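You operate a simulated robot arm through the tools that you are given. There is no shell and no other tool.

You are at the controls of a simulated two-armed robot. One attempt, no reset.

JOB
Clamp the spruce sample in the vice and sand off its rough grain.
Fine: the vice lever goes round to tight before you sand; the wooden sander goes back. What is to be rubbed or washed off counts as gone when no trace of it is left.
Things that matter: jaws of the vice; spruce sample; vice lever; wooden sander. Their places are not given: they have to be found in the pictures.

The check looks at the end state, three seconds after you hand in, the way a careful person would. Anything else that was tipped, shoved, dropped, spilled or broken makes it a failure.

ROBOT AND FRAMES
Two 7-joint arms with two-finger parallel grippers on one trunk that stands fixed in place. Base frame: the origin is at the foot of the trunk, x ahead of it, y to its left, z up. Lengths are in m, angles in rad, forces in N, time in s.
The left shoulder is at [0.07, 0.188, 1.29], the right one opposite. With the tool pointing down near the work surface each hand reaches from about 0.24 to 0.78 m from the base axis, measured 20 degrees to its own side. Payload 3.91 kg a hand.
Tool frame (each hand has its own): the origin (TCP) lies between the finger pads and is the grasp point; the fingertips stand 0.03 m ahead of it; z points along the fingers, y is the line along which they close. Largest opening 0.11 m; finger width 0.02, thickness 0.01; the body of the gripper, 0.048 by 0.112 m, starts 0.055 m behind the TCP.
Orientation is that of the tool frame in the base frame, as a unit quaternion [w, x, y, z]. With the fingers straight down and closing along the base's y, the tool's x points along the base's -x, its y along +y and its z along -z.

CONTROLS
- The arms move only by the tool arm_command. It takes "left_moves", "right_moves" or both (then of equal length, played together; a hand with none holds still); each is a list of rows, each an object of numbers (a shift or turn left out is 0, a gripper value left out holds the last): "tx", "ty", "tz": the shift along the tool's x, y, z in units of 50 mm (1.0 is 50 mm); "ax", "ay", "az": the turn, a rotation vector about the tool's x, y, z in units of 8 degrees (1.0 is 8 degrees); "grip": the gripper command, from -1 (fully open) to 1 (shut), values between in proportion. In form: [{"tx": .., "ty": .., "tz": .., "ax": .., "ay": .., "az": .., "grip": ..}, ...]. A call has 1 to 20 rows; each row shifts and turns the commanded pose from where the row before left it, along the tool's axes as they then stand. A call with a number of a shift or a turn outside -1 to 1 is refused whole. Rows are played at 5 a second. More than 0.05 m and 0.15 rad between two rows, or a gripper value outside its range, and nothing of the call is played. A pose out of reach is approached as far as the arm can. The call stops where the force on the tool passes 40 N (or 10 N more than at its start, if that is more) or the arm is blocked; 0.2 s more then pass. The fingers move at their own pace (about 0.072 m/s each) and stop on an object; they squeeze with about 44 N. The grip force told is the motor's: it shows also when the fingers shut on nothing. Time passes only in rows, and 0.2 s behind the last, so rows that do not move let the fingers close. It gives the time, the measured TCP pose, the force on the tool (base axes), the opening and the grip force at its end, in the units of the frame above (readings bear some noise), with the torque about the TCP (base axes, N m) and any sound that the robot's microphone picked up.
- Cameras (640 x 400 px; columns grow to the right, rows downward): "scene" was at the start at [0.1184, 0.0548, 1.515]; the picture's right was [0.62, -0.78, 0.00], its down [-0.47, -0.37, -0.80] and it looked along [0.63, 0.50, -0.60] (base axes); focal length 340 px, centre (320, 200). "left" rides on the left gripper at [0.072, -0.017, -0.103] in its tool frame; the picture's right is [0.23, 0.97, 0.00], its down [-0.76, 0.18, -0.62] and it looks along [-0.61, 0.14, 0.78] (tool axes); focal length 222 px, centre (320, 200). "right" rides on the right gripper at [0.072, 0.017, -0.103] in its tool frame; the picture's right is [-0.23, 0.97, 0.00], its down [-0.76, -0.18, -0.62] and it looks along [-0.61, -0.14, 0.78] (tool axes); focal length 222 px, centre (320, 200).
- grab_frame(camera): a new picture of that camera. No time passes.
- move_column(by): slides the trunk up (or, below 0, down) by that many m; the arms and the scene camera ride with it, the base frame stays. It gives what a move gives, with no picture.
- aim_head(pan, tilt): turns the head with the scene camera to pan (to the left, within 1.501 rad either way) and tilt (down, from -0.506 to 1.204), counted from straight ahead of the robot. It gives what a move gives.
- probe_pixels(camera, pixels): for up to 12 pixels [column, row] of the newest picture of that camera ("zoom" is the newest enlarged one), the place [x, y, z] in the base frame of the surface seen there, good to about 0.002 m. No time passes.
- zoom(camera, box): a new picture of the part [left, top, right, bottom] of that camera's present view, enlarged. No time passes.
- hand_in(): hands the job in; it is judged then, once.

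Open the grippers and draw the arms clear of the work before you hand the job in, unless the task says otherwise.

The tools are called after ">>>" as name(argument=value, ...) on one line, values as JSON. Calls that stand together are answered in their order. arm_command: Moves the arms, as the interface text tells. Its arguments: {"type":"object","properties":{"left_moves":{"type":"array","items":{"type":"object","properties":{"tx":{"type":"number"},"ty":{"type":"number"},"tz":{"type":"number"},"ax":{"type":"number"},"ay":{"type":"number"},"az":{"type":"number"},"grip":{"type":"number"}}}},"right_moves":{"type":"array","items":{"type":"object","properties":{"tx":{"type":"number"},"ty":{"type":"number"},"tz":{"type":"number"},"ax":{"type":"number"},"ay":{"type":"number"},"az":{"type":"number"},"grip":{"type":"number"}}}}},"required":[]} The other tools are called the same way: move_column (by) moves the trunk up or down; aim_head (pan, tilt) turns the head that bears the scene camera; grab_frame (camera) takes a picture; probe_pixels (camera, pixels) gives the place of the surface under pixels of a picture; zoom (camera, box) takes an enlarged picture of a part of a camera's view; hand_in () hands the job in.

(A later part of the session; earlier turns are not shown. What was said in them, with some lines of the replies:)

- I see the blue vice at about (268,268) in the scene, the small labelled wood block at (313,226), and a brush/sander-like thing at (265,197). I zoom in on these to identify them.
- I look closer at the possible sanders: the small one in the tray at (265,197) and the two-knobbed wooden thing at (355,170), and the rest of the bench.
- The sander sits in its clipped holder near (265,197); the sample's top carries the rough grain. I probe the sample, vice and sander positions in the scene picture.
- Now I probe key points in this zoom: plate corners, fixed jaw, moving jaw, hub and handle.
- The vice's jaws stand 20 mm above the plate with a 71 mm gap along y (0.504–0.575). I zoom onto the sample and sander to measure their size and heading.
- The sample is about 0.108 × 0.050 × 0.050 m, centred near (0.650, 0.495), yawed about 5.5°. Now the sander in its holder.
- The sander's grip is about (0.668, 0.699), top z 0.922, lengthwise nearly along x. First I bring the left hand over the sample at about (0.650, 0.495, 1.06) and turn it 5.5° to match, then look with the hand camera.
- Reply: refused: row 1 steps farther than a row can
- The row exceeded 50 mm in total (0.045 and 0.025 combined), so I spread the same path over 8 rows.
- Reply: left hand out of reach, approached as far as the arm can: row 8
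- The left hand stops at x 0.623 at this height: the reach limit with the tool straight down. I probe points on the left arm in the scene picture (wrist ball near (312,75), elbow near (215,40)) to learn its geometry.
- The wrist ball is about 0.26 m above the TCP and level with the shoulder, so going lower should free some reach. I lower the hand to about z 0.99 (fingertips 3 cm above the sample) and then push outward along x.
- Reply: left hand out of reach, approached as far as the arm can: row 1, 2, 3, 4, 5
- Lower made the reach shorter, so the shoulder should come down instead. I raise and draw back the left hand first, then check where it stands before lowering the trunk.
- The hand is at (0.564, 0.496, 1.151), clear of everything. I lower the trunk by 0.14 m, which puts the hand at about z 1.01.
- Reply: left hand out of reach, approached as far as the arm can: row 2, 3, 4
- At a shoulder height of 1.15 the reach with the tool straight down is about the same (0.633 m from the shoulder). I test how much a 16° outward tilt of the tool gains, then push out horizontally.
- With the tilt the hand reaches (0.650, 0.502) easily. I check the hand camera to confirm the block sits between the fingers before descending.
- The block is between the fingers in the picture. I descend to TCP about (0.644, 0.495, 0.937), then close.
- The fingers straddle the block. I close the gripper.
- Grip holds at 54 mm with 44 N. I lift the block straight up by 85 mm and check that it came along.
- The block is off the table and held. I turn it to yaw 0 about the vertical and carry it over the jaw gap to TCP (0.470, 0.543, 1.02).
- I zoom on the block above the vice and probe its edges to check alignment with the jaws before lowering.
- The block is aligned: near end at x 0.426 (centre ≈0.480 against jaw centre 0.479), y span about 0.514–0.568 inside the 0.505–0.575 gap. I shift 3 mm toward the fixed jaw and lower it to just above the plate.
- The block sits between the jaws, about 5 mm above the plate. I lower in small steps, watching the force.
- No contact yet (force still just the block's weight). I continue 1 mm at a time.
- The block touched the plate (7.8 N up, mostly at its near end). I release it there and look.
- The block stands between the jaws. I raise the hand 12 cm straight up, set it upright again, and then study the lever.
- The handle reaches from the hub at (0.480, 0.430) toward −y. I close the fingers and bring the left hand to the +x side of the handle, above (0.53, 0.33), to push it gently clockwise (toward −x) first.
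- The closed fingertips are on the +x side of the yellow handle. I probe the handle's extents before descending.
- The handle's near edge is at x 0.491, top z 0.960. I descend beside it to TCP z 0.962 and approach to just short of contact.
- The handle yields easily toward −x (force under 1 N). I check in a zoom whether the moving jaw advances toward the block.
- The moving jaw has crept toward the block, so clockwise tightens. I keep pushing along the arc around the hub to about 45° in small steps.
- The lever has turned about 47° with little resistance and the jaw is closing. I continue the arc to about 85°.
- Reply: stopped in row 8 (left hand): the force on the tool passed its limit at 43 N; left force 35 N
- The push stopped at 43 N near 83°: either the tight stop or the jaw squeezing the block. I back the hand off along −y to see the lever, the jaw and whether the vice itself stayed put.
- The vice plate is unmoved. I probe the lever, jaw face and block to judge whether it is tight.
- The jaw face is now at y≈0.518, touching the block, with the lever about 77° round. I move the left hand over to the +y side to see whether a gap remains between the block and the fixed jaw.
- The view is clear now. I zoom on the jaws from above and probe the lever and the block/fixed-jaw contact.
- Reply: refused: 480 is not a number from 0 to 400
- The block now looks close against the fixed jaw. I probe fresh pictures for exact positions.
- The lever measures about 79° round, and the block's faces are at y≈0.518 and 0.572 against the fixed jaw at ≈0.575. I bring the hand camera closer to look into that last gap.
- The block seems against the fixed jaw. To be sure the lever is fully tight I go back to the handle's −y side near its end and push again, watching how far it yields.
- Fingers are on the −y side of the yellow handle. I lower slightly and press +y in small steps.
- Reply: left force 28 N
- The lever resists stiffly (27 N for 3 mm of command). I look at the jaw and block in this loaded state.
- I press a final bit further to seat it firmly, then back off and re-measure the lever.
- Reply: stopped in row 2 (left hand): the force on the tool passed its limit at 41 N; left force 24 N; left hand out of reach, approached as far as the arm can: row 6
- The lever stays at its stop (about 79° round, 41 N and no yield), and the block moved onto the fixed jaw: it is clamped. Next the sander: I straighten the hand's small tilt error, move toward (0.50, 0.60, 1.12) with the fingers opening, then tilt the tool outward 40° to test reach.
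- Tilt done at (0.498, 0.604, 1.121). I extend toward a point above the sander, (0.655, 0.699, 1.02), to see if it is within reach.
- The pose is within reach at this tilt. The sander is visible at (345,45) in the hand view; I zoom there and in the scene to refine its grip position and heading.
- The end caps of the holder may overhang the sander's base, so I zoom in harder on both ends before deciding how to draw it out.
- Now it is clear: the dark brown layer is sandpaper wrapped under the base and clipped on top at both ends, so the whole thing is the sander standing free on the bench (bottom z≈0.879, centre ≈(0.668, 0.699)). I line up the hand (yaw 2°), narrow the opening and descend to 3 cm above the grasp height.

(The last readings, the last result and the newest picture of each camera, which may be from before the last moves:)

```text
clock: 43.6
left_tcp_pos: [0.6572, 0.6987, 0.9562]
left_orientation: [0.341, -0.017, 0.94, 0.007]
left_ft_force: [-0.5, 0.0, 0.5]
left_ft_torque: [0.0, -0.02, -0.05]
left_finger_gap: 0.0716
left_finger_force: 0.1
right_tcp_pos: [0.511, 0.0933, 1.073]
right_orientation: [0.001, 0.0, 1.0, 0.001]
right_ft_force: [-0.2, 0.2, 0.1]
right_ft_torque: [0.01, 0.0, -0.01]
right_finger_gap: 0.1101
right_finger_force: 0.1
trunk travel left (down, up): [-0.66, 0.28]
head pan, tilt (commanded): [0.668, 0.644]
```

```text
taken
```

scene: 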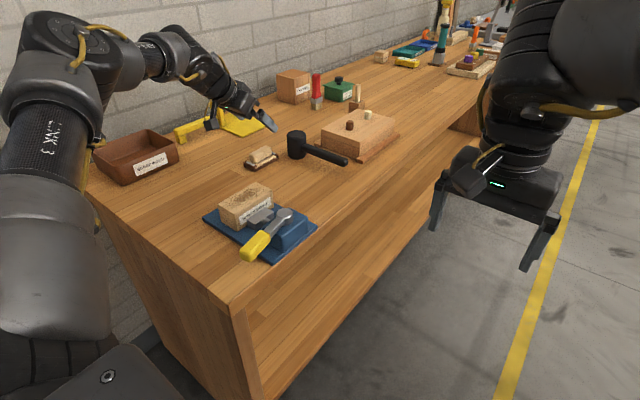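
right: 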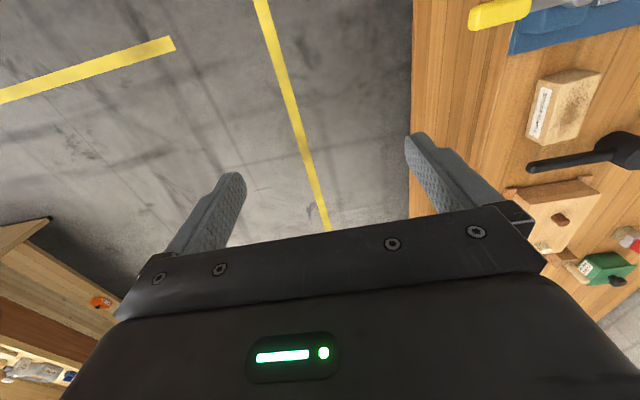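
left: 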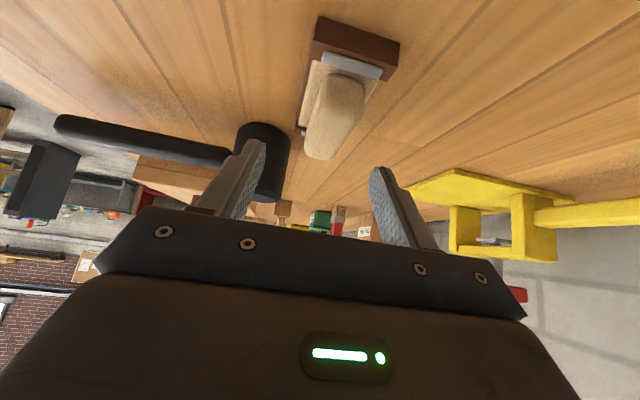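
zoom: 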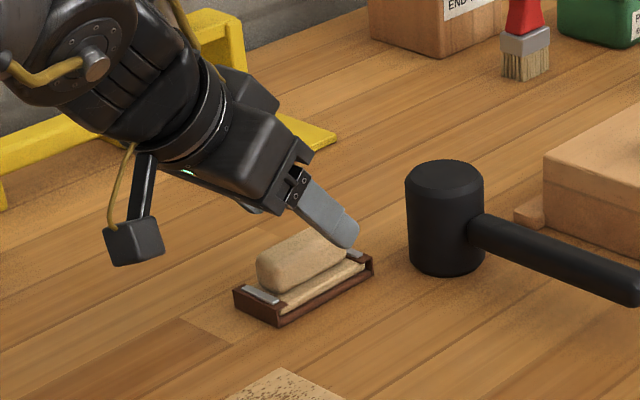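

The fingers straddle the sander's grip. I descend to TCP z 0.927, keeping the fingertips just above the sander's base.

>>> arm_command(left_moves=[{"tx": 0.14, "ty": 0.01, "tz": 0.136}, {"tx": 0.14, "ty": 0.01, "tz": 0.136}, {"tx": 0.14, "tz": 0.136}, {}])

>>> zoom(camera="scene", box=[220, 110, 300, 180])

>>> grab_frame(camera="left")

```text
clock: 44.6
left_tcp_pos: [0.6525, 0.7008, 0.9247]
left_orientation: [0.342, -0.017, 0.94, 0.007]
left_ft_force: [-0.4, -0.7, -0.5]
left_ft_torque: [0.0, 0.0, -0.06]
left_finger_gap: 0.0714
left_finger_force: 0.1
right_tcp_pos: [0.5115, 0.0948, 1.0732]
right_orientation: [0.001, 0.0, 1.0, 0.0]
right_ft_force: [0.5, -0.1, 1.0]
right_ft_torque: [-0.01, 0.01, 0.01]
right_finger_gap: 0.11
right_finger_force: 0.0
trunk travel left (down, up): [-0.66, 0.28]
head pan, tilt (commanded): [0.668, 0.644]
```

```text
5.71 times, centred on (260, 145) of scene
```

zoom: 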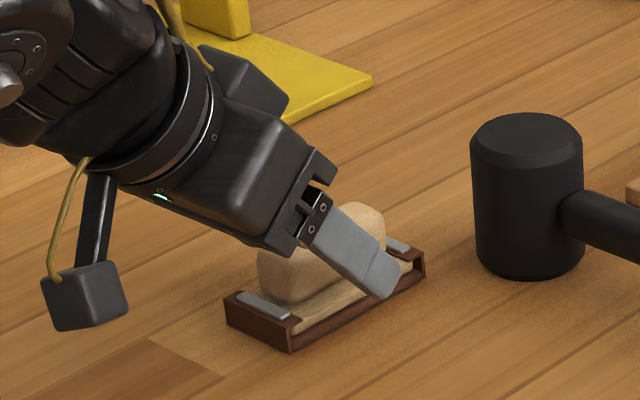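

```text
taken
```

left: 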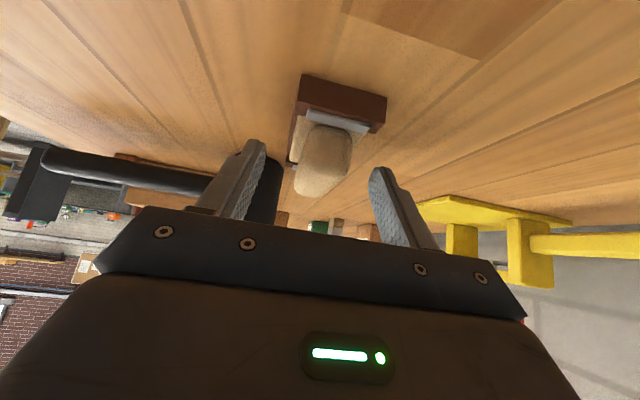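

Position good; I raise 1.5 mm for clearance above the base and close on the grip.

>>> arm_command(left_moves=[{"tx": -0.019, "tz": -0.023}, {"grip": 0.2}, {"grip": 0.5}, {"grip": 1}, {"grip": 1}, {"grip": 1}])

>>> zoom(camera="scene", box=[220, 110, 300, 180])

>>> zoom(camera="left", box=[220, 50, 440, 230])

```text
clock: 46.0
left_tcp_pos: [0.6535, 0.7014, 0.9283]
left_orientation: [0.342, -0.017, 0.94, 0.006]
left_ft_force: [0.5, -0.4, 1.8]
left_ft_torque: [0.06, -0.02, 0.02]
left_finger_gap: 0.0256
left_finger_force: 44.1
right_tcp_pos: [0.5112, 0.0931, 1.0726]
right_orientation: [-0.001, 0.0, 1.0, 0.001]
right_ft_force: [-0.2, 1.4, -0.1]
right_ft_torque: [0.02, 0.0, -0.03]
right_finger_gap: 0.1101
right_finger_force: 0.1
trunk travel left (down, up): [-0.66, 0.28]
head pan, tilt (commanded): [0.668, 0.644]
```

```text
5.71 times, centred on (260, 145) of scene
```

zoom: 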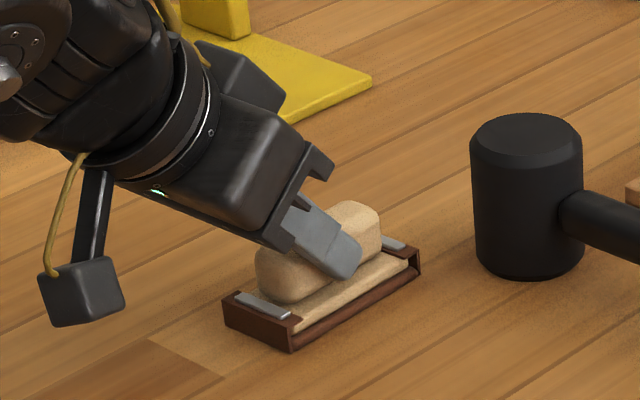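

```text
2.22 times, centred on (330, 140) of left
```

zoom: 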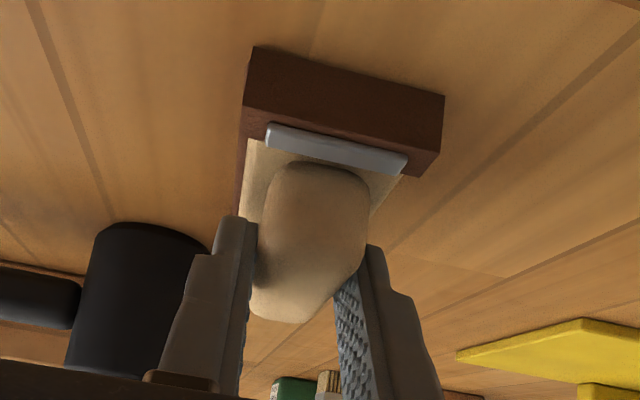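

The sander is gripped (25.6 mm, 44 N); I note the pose (0.6535, 0.7014, 0.928) for putting it back. I lift it straight up 10 cm.

>>> arm_command(left_moves=[{"tx": -0.16, "tz": -0.19}, {"tx": -0.32, "tz": -0.383}, {"tx": -0.32, "tz": -0.383}, {"tx": -0.32, "tz": -0.383}, {"tx": -0.16, "tz": -0.19}, {}])

>>> zoom(camera="scene", box=[200, 70, 330, 180])

>>> grab_frame(camera="left")

```text
clock: 47.4
left_tcp_pos: [0.6532, 0.7032, 1.0274]
left_orientation: [0.341, -0.016, 0.94, 0.006]
left_ft_force: [-0.3, -0.8, -1.3]
left_ft_torque: [0.03, 0.03, -0.02]
left_finger_gap: 0.0255
left_finger_force: 43.8
right_tcp_pos: [0.5118, 0.0935, 1.0718]
right_orientation: [0.0, 0.0, 1.0, 0.0]
right_ft_force: [-1.1, 0.8, 0.4]
right_ft_torque: [0.0, 0.02, -0.02]
right_finger_gap: 0.1099
right_finger_force: 0.1
trunk travel left (down, up): [-0.66, 0.28]
head pan, tilt (commanded): [0.668, 0.644]
```

```text
3.64 times, centred on (265, 125) of scene
```

zoom: 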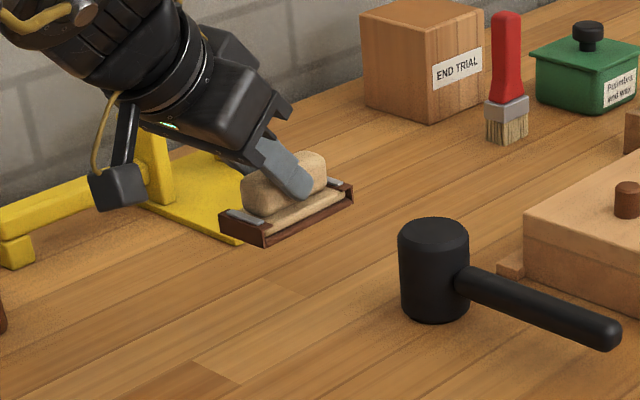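

```text
taken
```

left: 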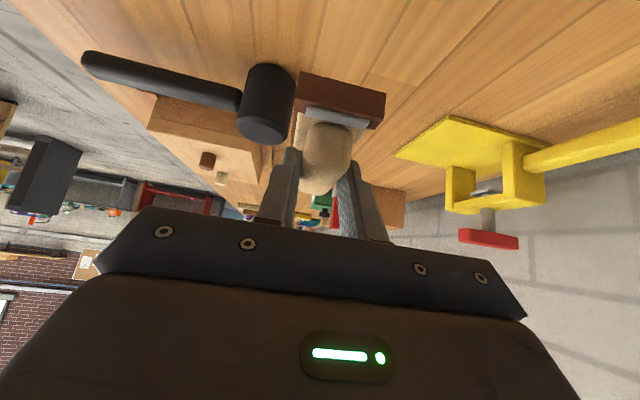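

The sander came up level. I turn it back to yaw 0 and carry it over the clamped block, to TCP (0.4645, 0.547, 1.03).

>>> arm_command(left_moves=[{"ax": 0.161, "az": 0.19}, {"tx": 0.475, "ty": -0.52, "tz": -0.412}, {"tx": 0.475, "ty": -0.52, "tz": -0.412}, {"tx": 0.475, "ty": -0.52, "tz": -0.412}, {"tx": 0.475, "ty": -0.52, "tz": -0.412}, {"tx": 0.475, "ty": -0.52, "tz": -0.412}, {"tx": 0.475, "ty": -0.52, "tz": -0.412}, {}])

>>> grab_frame(camera="scene")

>>> zoom(camera="scene", box=[190, 130, 350, 270])

>>> grab_frame(camera="left")

```text
clock: 49.2
left_tcp_pos: [0.4642, 0.5432, 1.0328]
left_orientation: [0.341, -0.001, 0.94, 0.002]
left_ft_force: [-0.3, -0.1, -1.6]
left_ft_torque: [0.02, -0.01, -0.02]
left_finger_gap: 0.0256
left_finger_force: 44.1
right_tcp_pos: [0.512, 0.0938, 1.0722]
right_orientation: [0.0, 0.0, 1.0, 0.001]
right_ft_force: [0.3, -0.1, 0.3]
right_ft_torque: [-0.01, 0.01, 0.02]
right_finger_gap: 0.1099
right_finger_force: 0.2
trunk travel left (down, up): [-0.66, 0.28]
head pan, tilt (commanded): [0.668, 0.644]
```

```text
taken
```

scene: 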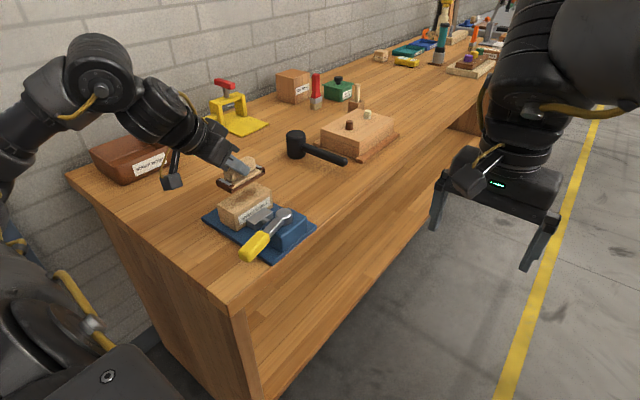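

```text
2.86 times, centred on (270, 200) of scene
```

zoom: 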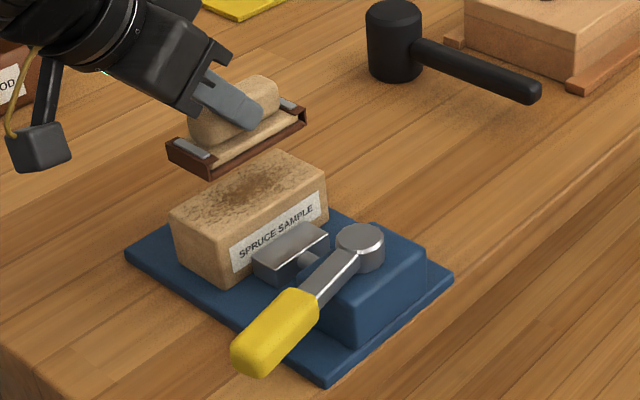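

```text
taken
```

left: 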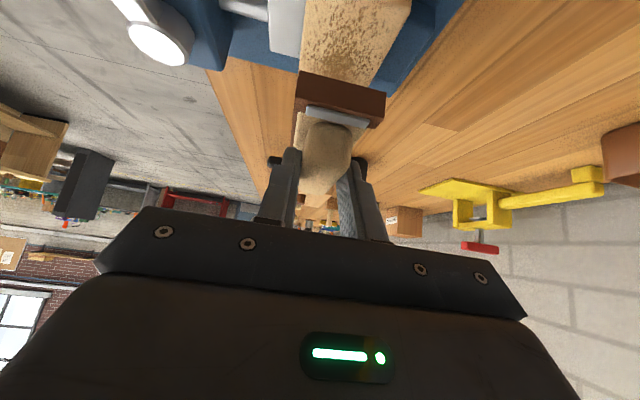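

The sander hovers above the block. I probe its corners to confirm where it is relative to the block.

>>> probe_pixels(camera="zoom", pixels=[[170, 150], [210, 170], [213, 180], [303, 125], [304, 110], [285, 102], [195, 150], [265, 80], [200, 130]])

>>> zoom(camera="scene", box=[205, 145, 285, 215])

```text
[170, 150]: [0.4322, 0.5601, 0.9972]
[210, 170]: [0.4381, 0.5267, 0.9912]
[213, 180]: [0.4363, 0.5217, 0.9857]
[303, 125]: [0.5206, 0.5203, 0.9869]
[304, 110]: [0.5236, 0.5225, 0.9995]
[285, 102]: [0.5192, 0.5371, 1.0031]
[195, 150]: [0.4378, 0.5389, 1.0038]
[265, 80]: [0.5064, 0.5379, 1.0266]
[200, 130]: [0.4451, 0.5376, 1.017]
```

```text
5.71 times, centred on (245, 180) of scene
```

zoom: 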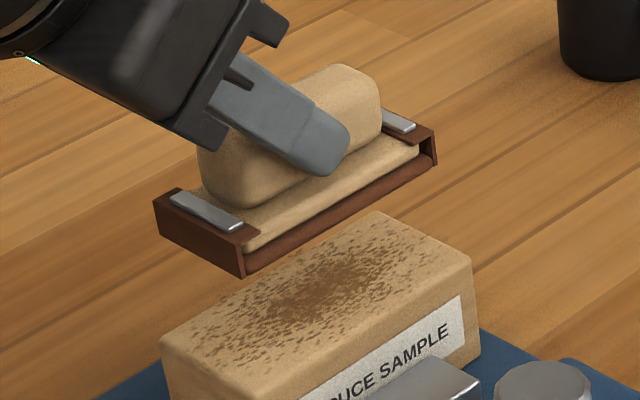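

The sander (x 0.433–0.524, y 0.521–0.563, bottom z≈0.985) sits centrally above the block top at z 0.940. I lower to about 1 cm above, then approach contact.

>>> arm_command(left_moves=[{"tx": 0.15, "ty": 0.03, "tz": 0.179}, {"tx": 0.15, "ty": 0.03, "tz": 0.179}, {"tx": 0.15, "tz": 0.179}, {}])

>>> arm_command(left_moves=[{"tx": 0.0257, "tz": 0.0306}, {"tx": 0.0257, "tz": 0.0306}, {"tx": 0.0257, "tz": 0.0306}, {}])

>>> arm_command(left_moves=[{"tx": 0.0257, "tz": 0.0306}, {}])

```text
clock: 50.2
left_tcp_pos: [0.465, 0.5488, 0.9974]
left_orientation: [0.342, 0.0, 0.94, 0.001]
left_ft_force: [-0.6, -0.2, -0.8]
left_ft_torque: [0.02, 0.01, 0.03]
left_finger_gap: 0.0256
left_finger_force: 44.1
right_tcp_pos: [0.5121, 0.0941, 1.073]
right_orientation: [0.001, 0.0, 1.0, 0.0]
right_ft_force: [0.5, 0.1, 0.8]
right_ft_torque: [-0.02, 0.0, 0.0]
right_finger_gap: 0.1099
right_finger_force: 0.0
trunk travel left (down, up): [-0.66, 0.28]
head pan, tilt (commanded): [0.668, 0.644]
```

```text
clock: 51.2
left_tcp_pos: [0.4639, 0.5482, 0.9909]
left_orientation: [0.341, 0.0, 0.94, 0.001]
left_ft_force: [0.3, 0.3, -0.8]
left_ft_torque: [-0.04, 0.02, -0.03]
left_finger_gap: 0.0254
left_finger_force: 43.9
right_tcp_pos: [0.512, 0.0941, 1.0716]
right_orientation: [0.001, -0.001, 1.0, 0.0]
right_ft_force: [0.4, 0.5, 0.0]
right_ft_torque: [-0.01, 0.0, 0.04]
right_finger_gap: 0.1101
right_finger_force: 0.1
trunk travel left (down, up): [-0.66, 0.28]
head pan, tilt (commanded): [0.668, 0.644]
```

```text
clock: 51.8
left_tcp_pos: [0.4634, 0.5478, 0.9906]
left_orientation: [0.343, 0.0, 0.939, 0.001]
left_ft_force: [1.1, 1.9, 9.2]
left_ft_torque: [0.05, 0.15, -0.02]
left_finger_gap: 0.0252
left_finger_force: 43.6
right_tcp_pos: [0.5115, 0.0948, 1.073]
right_orientation: [0.0, 0.0, 1.0, 0.001]
right_ft_force: [0.3, -0.1, -0.2]
right_ft_torque: [0.04, -0.01, -0.02]
right_finger_gap: 0.11
right_finger_force: 0.1
trunk travel left (down, up): [-0.66, 0.28]
head pan, tilt (commanded): [0.668, 0.644]
```

Contact with about 9 N. I make a first gentle back-and-forth stroke of ±15 mm along x and check forces and the block.

>>> arm_command(left_moves=[{"tx": -0.115, "tz": 0.0965}, {"tx": -0.115, "tz": 0.0965}, {"tx": 0.115, "tz": -0.0965}, {"tx": 0.115, "tz": -0.0965}, {"tx": 0.115, "tz": -0.0965}, {"tx": 0.115, "tz": -0.0965}, {"tx": -0.115, "tz": 0.0965}, {"tx": -0.115, "tz": 0.0965}])

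>>> zoom(camera="scene", box=[190, 150, 310, 250])

>>> grab_frame(camera="left")

```text
clock: 53.6
left_tcp_pos: [0.4608, 0.5471, 0.99]
left_orientation: [0.344, -0.001, 0.939, 0.003]
left_ft_force: [-7.2, 3.2, 19.3]
left_ft_torque: [0.01, 0.13, 0.04]
left_finger_gap: 0.0254
left_finger_force: 44.0
right_tcp_pos: [0.5098, 0.0918, 1.0738]
right_orientation: [0.0, 0.001, 1.0, 0.001]
right_ft_force: [-0.9, -0.2, -0.1]
right_ft_torque: [0.03, 0.03, 0.04]
right_finger_gap: 0.11
right_finger_force: 0.2
trunk travel left (down, up): [-0.66, 0.28]
head pan, tilt (commanded): [0.668, 0.644]
```

```text
4.00 times, centred on (250, 200) of scene
```

zoom: 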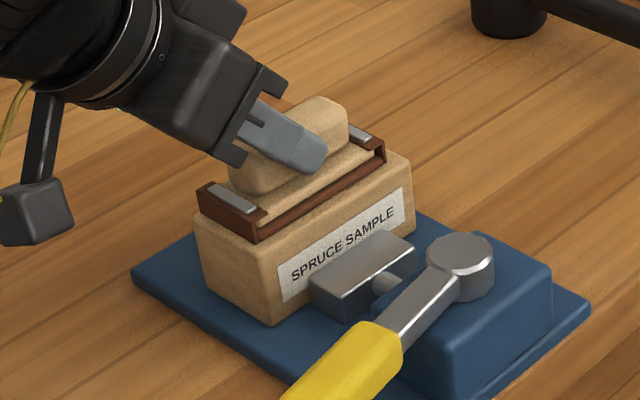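

```text
taken
```

left: 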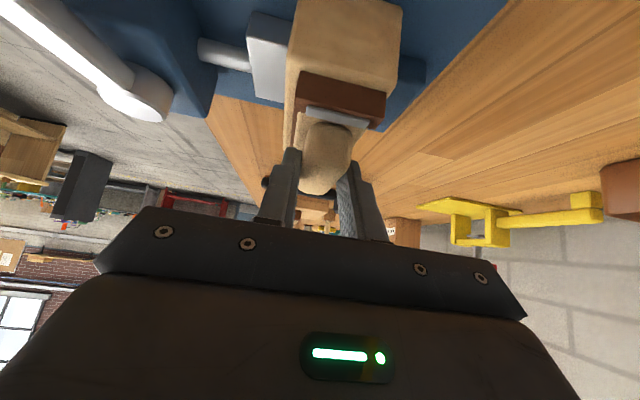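

Sanding works: the exposed end of the top already looks clean, and the block did not move. I ease the pressure a little and do strokes with sideways offsets to cover the whole top.

>>> arm_command(left_moves=[{"tx": -0.0128, "tz": -0.0153, "ty": -0.12}, {"tx": -0.115, "tz": 0.0965}, {"tx": -0.115, "tz": 0.0965}, {"tx": 0.115, "tz": -0.0965}, {"tx": 0.115, "tz": -0.0965}, {"tx": 0.115, "tz": -0.0965}, {"tx": 0.115, "tz": -0.0965}, {"tx": -0.115, "tz": 0.0965}, {"tx": -0.115, "tz": 0.0965}])

>>> arm_command(left_moves=[{"ty": 0.13}, {"ty": 0.13}, {"tx": -0.115, "tz": 0.0965}, {"tx": -0.115, "tz": 0.0965}, {"tx": 0.115, "tz": -0.0965}, {"tx": 0.115, "tz": -0.0965}, {"tx": 0.115, "tz": -0.0965}, {"tx": 0.115, "tz": -0.0965}, {"tx": -0.115, "tz": 0.0965}, {"tx": -0.115, "tz": 0.0965}])

>>> zoom(camera="scene", box=[190, 150, 310, 250])

```text
clock: 55.6
left_tcp_pos: [0.4636, 0.5422, 0.9897]
left_orientation: [0.342, -0.001, 0.94, 0.002]
left_ft_force: [-2.3, 1.7, 9.0]
left_ft_torque: [-0.03, -0.23, 0.02]
left_finger_gap: 0.0252
left_finger_force: 43.9
right_tcp_pos: [0.5114, 0.0924, 1.0725]
right_orientation: [0.0, 0.0, 1.0, 0.001]
right_ft_force: [0.5, -0.8, -0.9]
right_ft_torque: [0.02, 0.0, 0.01]
right_finger_gap: 0.1102
right_finger_force: 0.0
trunk travel left (down, up): [-0.66, 0.28]
head pan, tilt (commanded): [0.668, 0.644]
```

```text
clock: 57.8
left_tcp_pos: [0.464, 0.5555, 0.9909]
left_orientation: [0.343, -0.002, 0.939, 0.002]
left_ft_force: [-1.7, 2.6, 6.8]
left_ft_torque: [0.06, 0.02, 0.11]
left_finger_gap: 0.0255
left_finger_force: 43.9
right_tcp_pos: [0.5108, 0.0923, 1.0727]
right_orientation: [0.0, -0.001, 1.0, 0.002]
right_ft_force: [0.3, 0.1, 0.3]
right_ft_torque: [0.0, -0.01, 0.03]
right_finger_gap: 0.1101
right_finger_force: 0.2
trunk travel left (down, up): [-0.66, 0.28]
head pan, tilt (commanded): [0.668, 0.644]
```

```text
4.00 times, centred on (250, 200) of scene
```

zoom: 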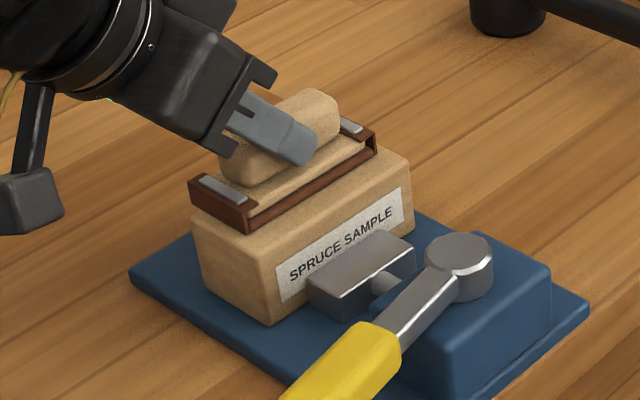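

The visible part of the top is clean. I lift the sander 6 cm to inspect the whole top.

>>> arm_command(left_moves=[{"tx": -0.19, "tz": -0.23}, {"tx": -0.29, "tz": -0.345}, {"tx": -0.29, "tz": -0.345}, {}])

>>> zoom(camera="scene", box=[200, 130, 300, 230])

>>> zoom(camera="scene", box=[215, 175, 275, 230])

>>> grab_frame(camera="left")

```text
clock: 58.8
left_tcp_pos: [0.4651, 0.5567, 1.0501]
left_orientation: [0.341, -0.001, 0.94, 0.001]
left_ft_force: [0.0, -0.4, -1.1]
left_ft_torque: [-0.04, 0.02, 0.04]
left_finger_gap: 0.0252
left_finger_force: 44.2
right_tcp_pos: [0.5117, 0.0947, 1.0722]
right_orientation: [0.0, 0.0, 1.0, 0.001]
right_ft_force: [0.4, -0.6, 0.8]
right_ft_torque: [0.01, -0.03, -0.01]
right_finger_gap: 0.1098
right_finger_force: 0.1
trunk travel left (down, up): [-0.66, 0.28]
head pan, tilt (commanded): [0.668, 0.644]
```

```text
4.00 times, centred on (250, 180) of scene
```

zoom: 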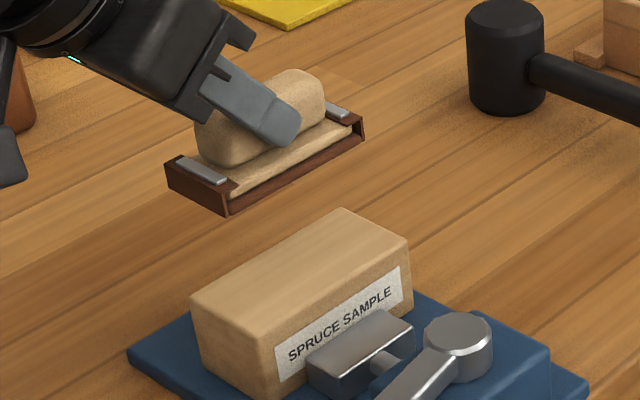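

```text
7.27 times, centred on (245, 202) of scene
```

zoom: 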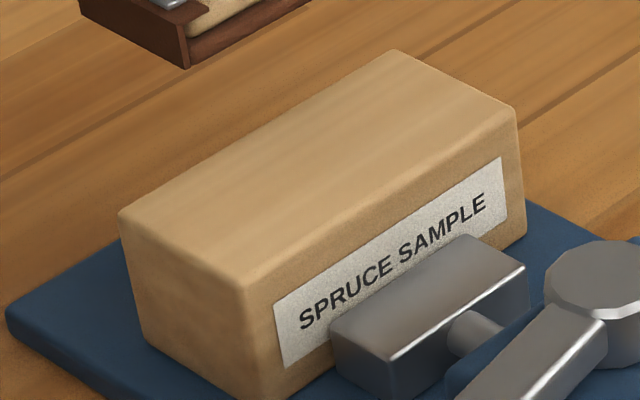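

```text
taken
```

left: 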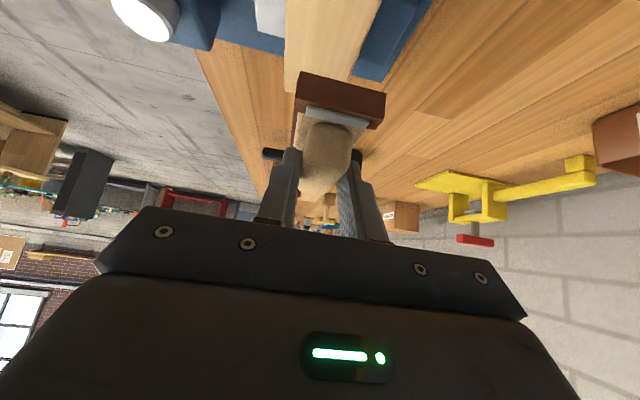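

The top looks clean. I zoom in to the maximum on the top for any remaining flecks.

>>> zoom(camera="scene", box=[225, 178, 265, 213])

>>> zoom(camera="left", box=[270, 0, 400, 90])

```text
11.43 times, centred on (245, 196) of scene
```

zoom: 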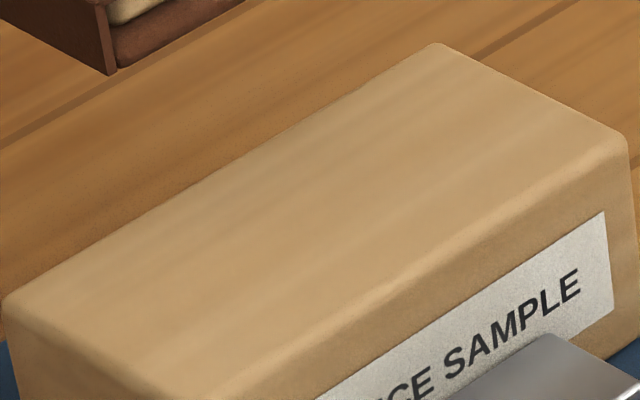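

```text
4.44 times, centred on (335, 45) of left
```

zoom: 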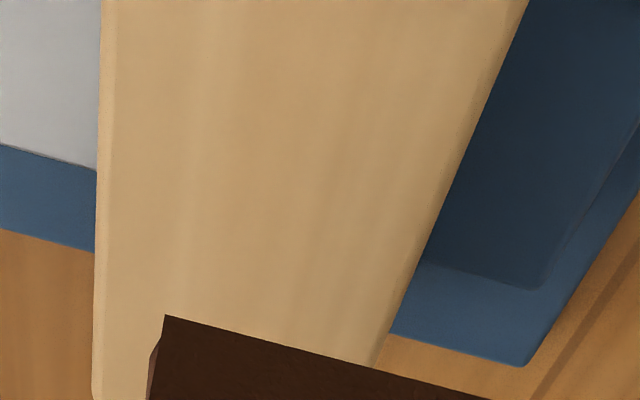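

The grain is entirely gone. Before returning the sander I check that it has not shifted in the grip.

>>> grab_frame(camera="scene")

>>> zoom(camera="scene", box=[225, 135, 305, 195])

```text
taken
```

scene: 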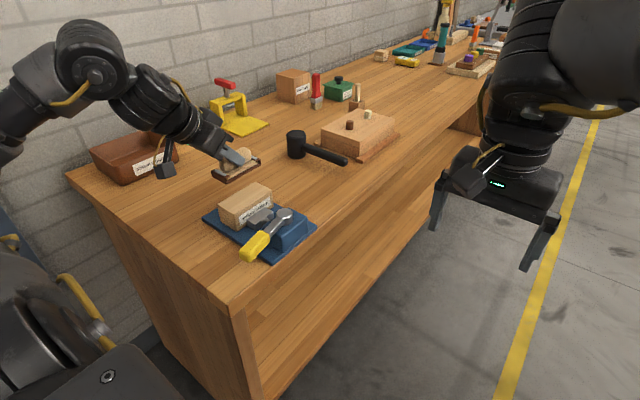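

```text
6.67 times, centred on (265, 165) of scene
```

zoom: 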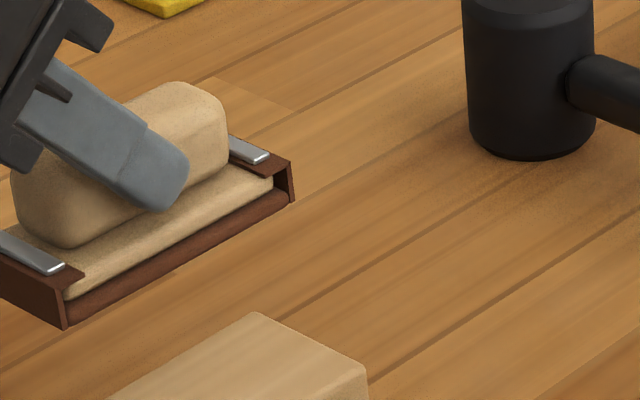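

I probe the sander's lower corners in this view against the TCP at (0.465, 0.557, 1.050).

>>> probe_pixels(camera="zoom", pixels=[[66, 318], [66, 290], [288, 198], [290, 165], [180, 245], [35, 255], [180, 90], [255, 155]])

```text
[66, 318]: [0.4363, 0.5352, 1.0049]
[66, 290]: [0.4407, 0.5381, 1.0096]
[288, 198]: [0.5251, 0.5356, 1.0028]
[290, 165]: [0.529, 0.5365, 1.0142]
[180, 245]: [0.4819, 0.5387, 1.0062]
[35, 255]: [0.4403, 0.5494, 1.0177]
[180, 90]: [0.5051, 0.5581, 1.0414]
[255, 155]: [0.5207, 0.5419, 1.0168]
```

No slip in the grip. I carry the sander back above its place (0.6535, 0.7014), restore the 2° yaw, and check before lowering.

>>> arm_command(left_moves=[{"tx": -0.481, "ty": 0.482, "tz": 0.404}, {"tx": -0.481, "ty": 0.482, "tz": 0.404}, {"tx": -0.481, "ty": 0.482, "tz": 0.404}, {"tx": -0.481, "ty": 0.482, "tz": 0.404}, {"tx": -0.481, "ty": 0.482, "tz": 0.404}, {"tx": -0.481, "ty": 0.482, "tz": 0.404}, {"ax": -0.161, "az": -0.19}, {}])

>>> grab_frame(camera="scene")

```text
clock: 60.6
left_tcp_pos: [0.6517, 0.7008, 1.05]
left_orientation: [0.342, -0.017, 0.94, 0.007]
left_ft_force: [0.4, 0.6, -1.3]
left_ft_torque: [0.01, 0.02, 0.0]
left_finger_gap: 0.0253
left_finger_force: 44.2
right_tcp_pos: [0.5117, 0.0945, 1.0735]
right_orientation: [-0.001, 0.001, 1.0, 0.0]
right_ft_force: [-0.5, 0.3, 0.6]
right_ft_torque: [0.0, -0.01, 0.01]
right_finger_gap: 0.1099
right_finger_force: 0.1
trunk travel left (down, up): [-0.66, 0.28]
head pan, tilt (commanded): [0.668, 0.644]
```

```text
taken
```

scene: 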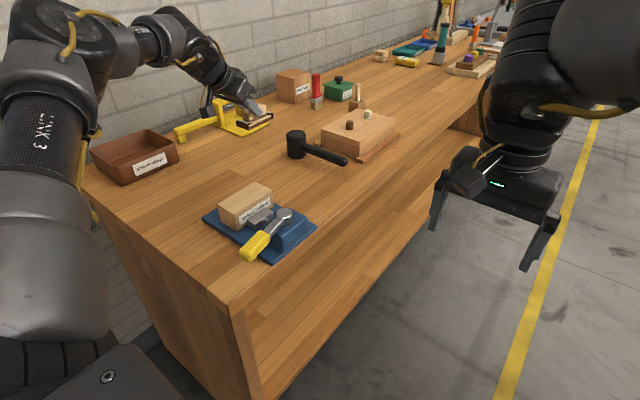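

Above its place. I lower to about 6 mm over the bench, then in 2 mm steps until it touches.

>>> arm_command(left_moves=[{"tx": 0.363, "ty": 0.004, "tz": 0.4465}, {"tx": 0.363, "ty": 0.004, "tz": 0.4465}, {"tx": 0.363, "ty": 0.004, "tz": 0.4465}, {"tx": 0.363, "tz": 0.4465}, {}])

>>> arm_command(left_moves=[{"tx": 0.0257, "tz": 0.0306}, {"tx": 0.0257, "tz": 0.0306}, {}])

>>> arm_command(left_moves=[{"tx": 0.0128, "tz": 0.0153}, {}])

```text
clock: 61.8
left_tcp_pos: [0.6515, 0.7004, 0.9356]
left_orientation: [0.342, -0.017, 0.94, 0.007]
left_ft_force: [0.4, -0.4, -1.0]
left_ft_torque: [-0.01, 0.04, 0.01]
left_finger_gap: 0.0256
left_finger_force: 43.4
right_tcp_pos: [0.5116, 0.0933, 1.0724]
right_orientation: [0.0, 0.0, 1.0, 0.001]
right_ft_force: [-0.7, -0.4, 0.3]
right_ft_torque: [0.01, -0.04, 0.0]
right_finger_gap: 0.1101
right_finger_force: 0.0
trunk travel left (down, up): [-0.66, 0.28]
head pan, tilt (commanded): [0.668, 0.644]
```

```text
clock: 62.6
left_tcp_pos: [0.6532, 0.6999, 0.931]
left_orientation: [0.341, -0.018, 0.94, 0.007]
left_ft_force: [-0.1, -0.5, -1.4]
left_ft_torque: [-0.02, -0.02, 0.0]
left_finger_gap: 0.0252
left_finger_force: 43.6
right_tcp_pos: [0.5124, 0.0939, 1.072]
right_orientation: [-0.001, 0.0, 1.0, 0.0]
right_ft_force: [0.7, -0.5, 0.5]
right_ft_torque: [-0.04, 0.0, 0.0]
right_finger_gap: 0.1098
right_finger_force: 0.0
trunk travel left (down, up): [-0.66, 0.28]
head pan, tilt (commanded): [0.668, 0.644]
```

```text
clock: 63.2
left_tcp_pos: [0.6532, 0.7004, 0.9298]
left_orientation: [0.341, -0.017, 0.94, 0.007]
left_ft_force: [-0.5, -0.5, -1.4]
left_ft_torque: [0.0, 0.07, -0.03]
left_finger_gap: 0.0252
left_finger_force: 44.1
right_tcp_pos: [0.5116, 0.0938, 1.0734]
right_orientation: [0.0, 0.0, 1.0, 0.0]
right_ft_force: [0.8, -0.9, 0.3]
right_ft_torque: [-0.01, 0.0, 0.01]
right_finger_gap: 0.11
right_finger_force: 0.1
trunk travel left (down, up): [-0.66, 0.28]
head pan, tilt (commanded): [0.668, 0.644]
```

No contact yet; I keep lowering 1 mm at a time.

>>> arm_command(left_moves=[{"tx": 0.0128, "tz": 0.0153}, {}])

>>> arm_command(left_moves=[{"tx": 0.0128, "tz": 0.0153}, {}])

```text
clock: 63.8
left_tcp_pos: [0.6533, 0.7008, 0.9287]
left_orientation: [0.342, -0.017, 0.94, 0.008]
left_ft_force: [0.1, -0.5, -1.5]
left_ft_torque: [0.02, 0.02, 0.04]
left_finger_gap: 0.0255
left_finger_force: 44.2
right_tcp_pos: [0.513, 0.0943, 1.0721]
right_orientation: [0.001, 0.001, 1.0, 0.0]
right_ft_force: [-0.3, 0.3, -0.9]
right_ft_torque: [-0.01, 0.04, 0.03]
right_finger_gap: 0.1099
right_finger_force: 0.1
trunk travel left (down, up): [-0.66, 0.28]
head pan, tilt (commanded): [0.668, 0.644]
```

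```text
clock: 64.4
left_tcp_pos: [0.6534, 0.7013, 0.9276]
left_orientation: [0.342, -0.017, 0.94, 0.008]
left_ft_force: [0.4, 0.9, 0.9]
left_ft_torque: [-0.04, -0.16, 0.04]
left_finger_gap: 0.0254
left_finger_force: 44.4
right_tcp_pos: [0.5118, 0.0938, 1.0732]
right_orientation: [0.0, -0.001, 1.0, 0.001]
right_ft_force: [-0.1, -0.5, -0.1]
right_ft_torque: [0.0, 0.01, 0.01]
right_finger_gap: 0.1101
right_finger_force: 0.1
trunk travel left (down, up): [-0.66, 0.28]
head pan, tilt (commanded): [0.668, 0.644]
```

It has just touched (force turned to +0.9 N) at its original pose. I open the fingers in stages to release it.

>>> arm_command(left_moves=[{"grip": 0.45}, {"grip": 0.2}, {"grip": -0.1}, {"grip": -0.3}, {}])

>>> zoom(camera="scene", box=[220, 110, 300, 180])

>>> grab_frame(camera="left")

```text
clock: 65.6
left_tcp_pos: [0.6537, 0.7008, 0.928]
left_orientation: [0.341, -0.016, 0.94, 0.006]
left_ft_force: [0.2, 0.7, 0.5]
left_ft_torque: [-0.04, -0.01, 0.0]
left_finger_gap: 0.0713
left_finger_force: 0.0
right_tcp_pos: [0.512, 0.093, 1.073]
right_orientation: [0.0, 0.001, 1.0, 0.0]
right_ft_force: [-0.2, 0.2, -1.0]
right_ft_torque: [0.02, 0.0, -0.01]
right_finger_gap: 0.1099
right_finger_force: 0.1
trunk travel left (down, up): [-0.66, 0.28]
head pan, tilt (commanded): [0.668, 0.644]
```

```text
5.71 times, centred on (260, 145) of scene
```

zoom: 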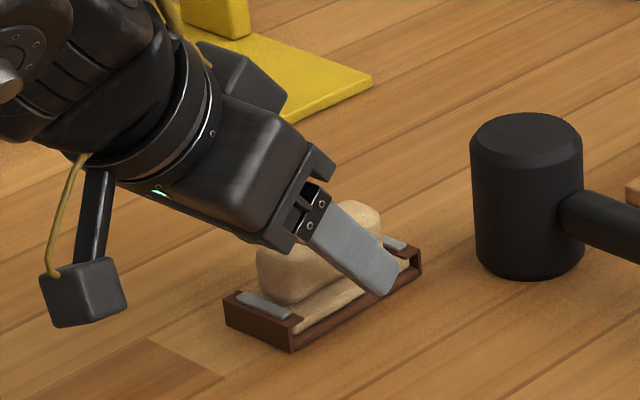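

```text
taken
```

left: 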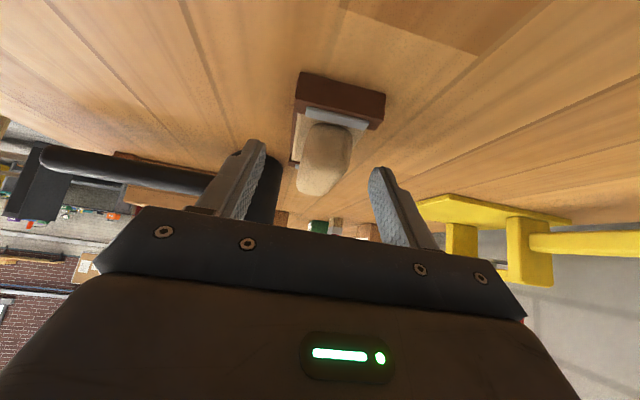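

The sander stands where it was (its near corner again at (290,350) of this zoom). I lift the hand straight up and draw it back clear of the work.

>>> arm_command(left_moves=[{"tx": -0.19, "tz": -0.23}, {"tx": -0.386, "tz": -0.46}, {"tx": -0.386, "tz": -0.46}, {"tx": -0.386, "tz": -0.46}, {"tx": -0.386, "tz": -0.46}, {"tx": 0.3, "tz": -0.6, "ty": -0.3}, {"tx": 0.3, "tz": -0.6, "ty": -0.3}, {"tx": 0.3, "tz": -0.6, "ty": -0.3}, {"tx": 0.3, "tz": -0.6, "ty": -0.3}, {"ay": 1, "grip": -1}, {"ay": 1}, {"ay": 1}, {"ay": 1}, {"ay": 1}])

>>> grab_frame(camera="scene")

>>> grab_frame(camera="left")

```text
clock: 68.6
left_tcp_pos: [0.5347, 0.6329, 1.1138]
left_orientation: [-0.002, -0.019, 1.0, 0.002]
left_ft_force: [0.3, -0.2, -0.1]
left_ft_torque: [0.05, 0.01, -0.01]
left_finger_gap: 0.11
left_finger_force: 0.0
right_tcp_pos: [0.5143, 0.0934, 1.0715]
right_orientation: [-0.002, 0.0, 1.0, 0.001]
right_ft_force: [0.4, -0.7, -0.4]
right_ft_torque: [0.04, 0.03, -0.01]
right_finger_gap: 0.1099
right_finger_force: 0.1
trunk travel left (down, up): [-0.66, 0.28]
head pan, tilt (commanded): [0.668, 0.644]
```

```text
taken
```

scene: 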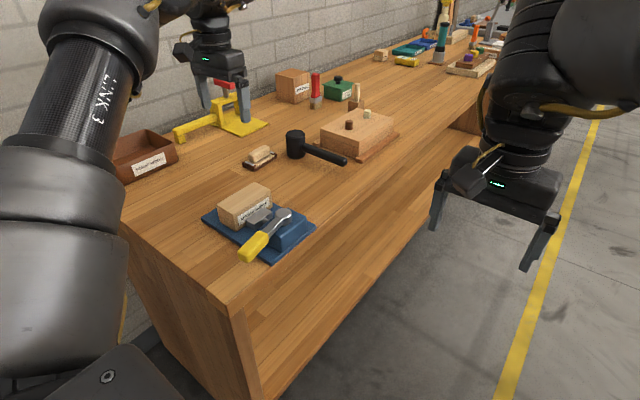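

```text
taken
```

left: 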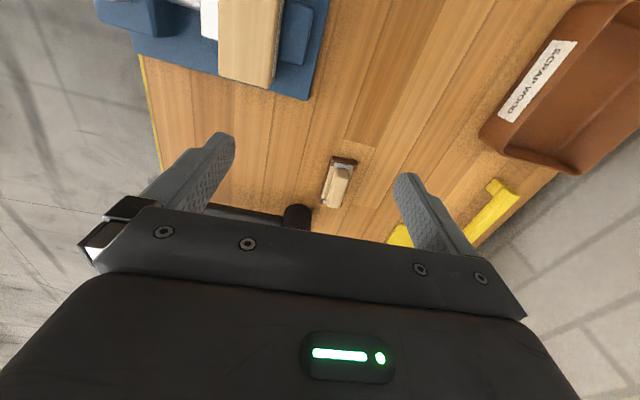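

Everything is in place. I take a closer look at the vice from this hand view and in the scene to confirm the block is tight between both jaws.

>>> zoom(camera="left", box=[180, 0, 330, 110])

>>> zoom(camera="scene", box=[195, 170, 325, 270])

>>> zoom(camera="scene", box=[230, 135, 290, 180])

```text
3.64 times, centred on (255, 55) of left
```

zoom: 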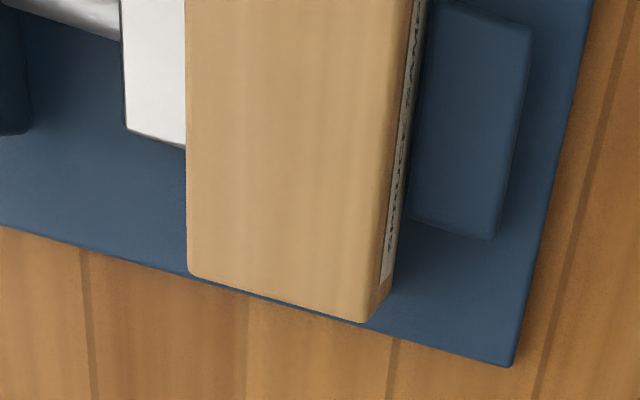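

```text
4.00 times, centred on (260, 220) of scene
```

zoom: 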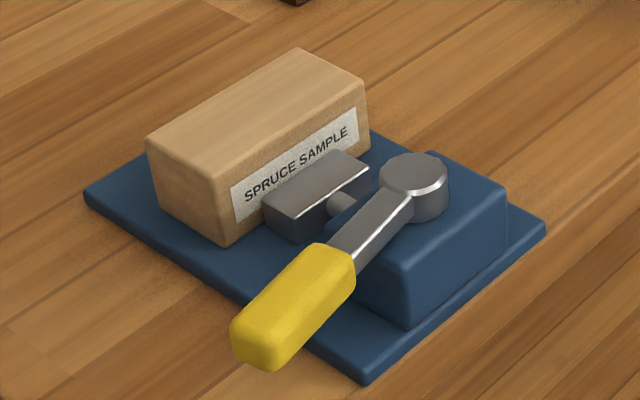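

```text
8.89 times, centred on (260, 158) of scene
```

zoom: 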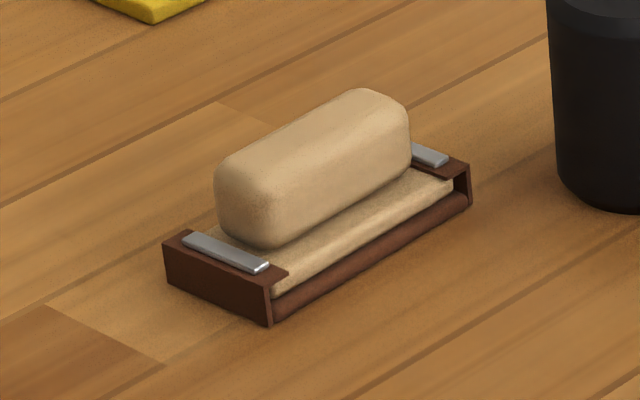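

The block sits flush between the jaws, the lever is at its stop, the top is clean, and the sander is back in its spot. I raise the trunk back by 0.14 m and draw the left hand back to its starting area, clear of the work.

>>> move_column(by=0.14)

>>> arm_command(left_moves=[{"tx": 0.6, "ty": -0.5}, {"tx": 0.6, "ty": -0.5}, {"tx": 0.6, "ty": -0.5}, {"tx": 0.6, "ty": -0.5}, {"tx": 0.6, "ty": -0.5}, {}])

>>> grab_frame(camera="scene")

>>> zoom(camera="scene", box=[190, 170, 350, 310])

```text
clock: 70.3
left_tcp_pos: [0.5324, 0.6353, 1.2547]
left_orientation: [0.0, -0.018, 1.0, 0.001]
left_ft_force: [0.1, 0.1, 0.1]
left_ft_torque: [0.02, -0.01, 0.03]
left_finger_gap: 0.1099
left_finger_force: 0.1
right_tcp_pos: [0.5124, 0.0935, 1.2116]
right_orientation: [0.0, 0.0, 1.0, 0.001]
right_ft_force: [0.2, -0.6, -0.6]
right_ft_torque: [0.01, -0.01, 0.0]
right_finger_gap: 0.1098
right_finger_force: 0.0
trunk travel left (down, up): [-0.8, 0.14]
head pan, tilt (commanded): [0.668, 0.644]
```

```text
clock: 71.7
left_tcp_pos: [0.3876, 0.5016, 1.2541]
left_orientation: [-0.001, -0.018, 1.0, 0.001]
left_ft_force: [-0.1, 0.4, -0.2]
left_ft_torque: [-0.03, -0.01, 0.0]
left_finger_gap: 0.11
left_finger_force: 0.0
right_tcp_pos: [0.513, 0.0949, 1.2125]
right_orientation: [-0.001, 0.001, 1.0, 0.0]
right_ft_force: [0.1, -0.1, -1.2]
right_ft_torque: [0.0, 0.01, 0.01]
right_finger_gap: 0.1099
right_finger_force: 0.1
trunk travel left (down, up): [-0.8, 0.14]
head pan, tilt (commanded): [0.668, 0.644]
```

```text
taken
```

scene: 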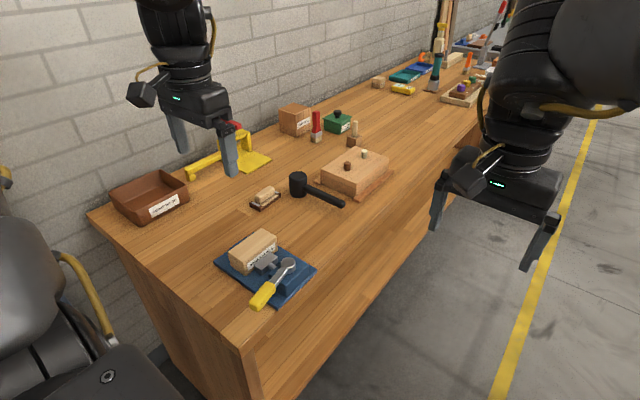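

```text
2.86 times, centred on (270, 240) of scene
```

zoom: 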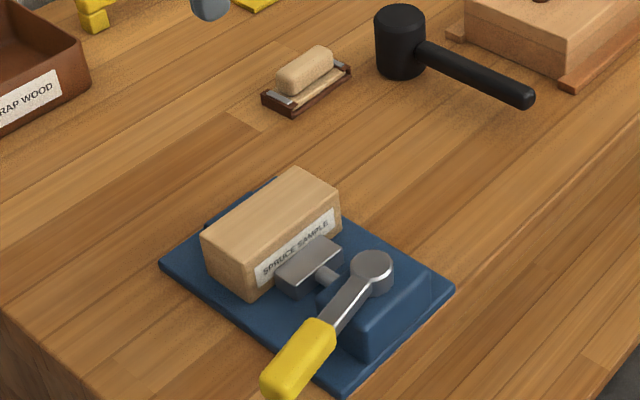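

I compare the sander with its first picture using the same zoom box as at the start.

>>> zoom(camera="scene", box=[240, 170, 300, 215])

>>> probe_pixels(camera="scene", pixels=[[287, 264], [272, 284], [265, 292], [258, 301], [281, 271]])

```text
8.89 times, centred on (270, 192) of scene
```

zoom: 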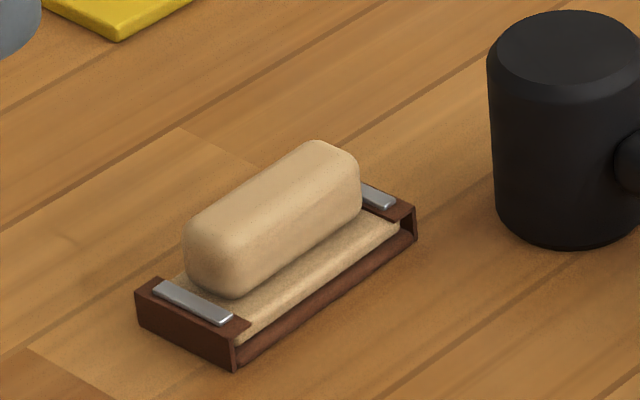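

```text
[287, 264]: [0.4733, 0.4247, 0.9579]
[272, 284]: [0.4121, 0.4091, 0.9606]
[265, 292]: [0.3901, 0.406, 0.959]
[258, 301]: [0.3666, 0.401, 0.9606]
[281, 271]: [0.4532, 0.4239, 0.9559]
```

The sander matches its original place to about a millimetre. The lever is about 80° round against its stop, the block is clamped with a clean top, and both grippers are open and clear. I hand the job in.

>>> hand_in()

```text
The job is handed in.
```

The spruce sample is clamped in the vice, its rough grain is sanded off, and the job is handed in. I have not been told the result of the check.

- **Vice:** I turned the lever about 80° clockwise, until it would not move under roughly 40 N, before any sanding. The sample sits against both jaws and did not shift while I sanded it. There was no "tight" mark to check against, so I judged tightness by that stop and the jaw contact.
- **Sanding:** I went over the whole top in overlapping strokes. The closest zoom afterwards showed no flecks left.
- **Sander:** It is back where it stood, within about a millimetre of the first picture.
- **Rest of the bench:** Nothing else was touched. Both grippers are open and clear of the work, and the trunk is back at its starting height.
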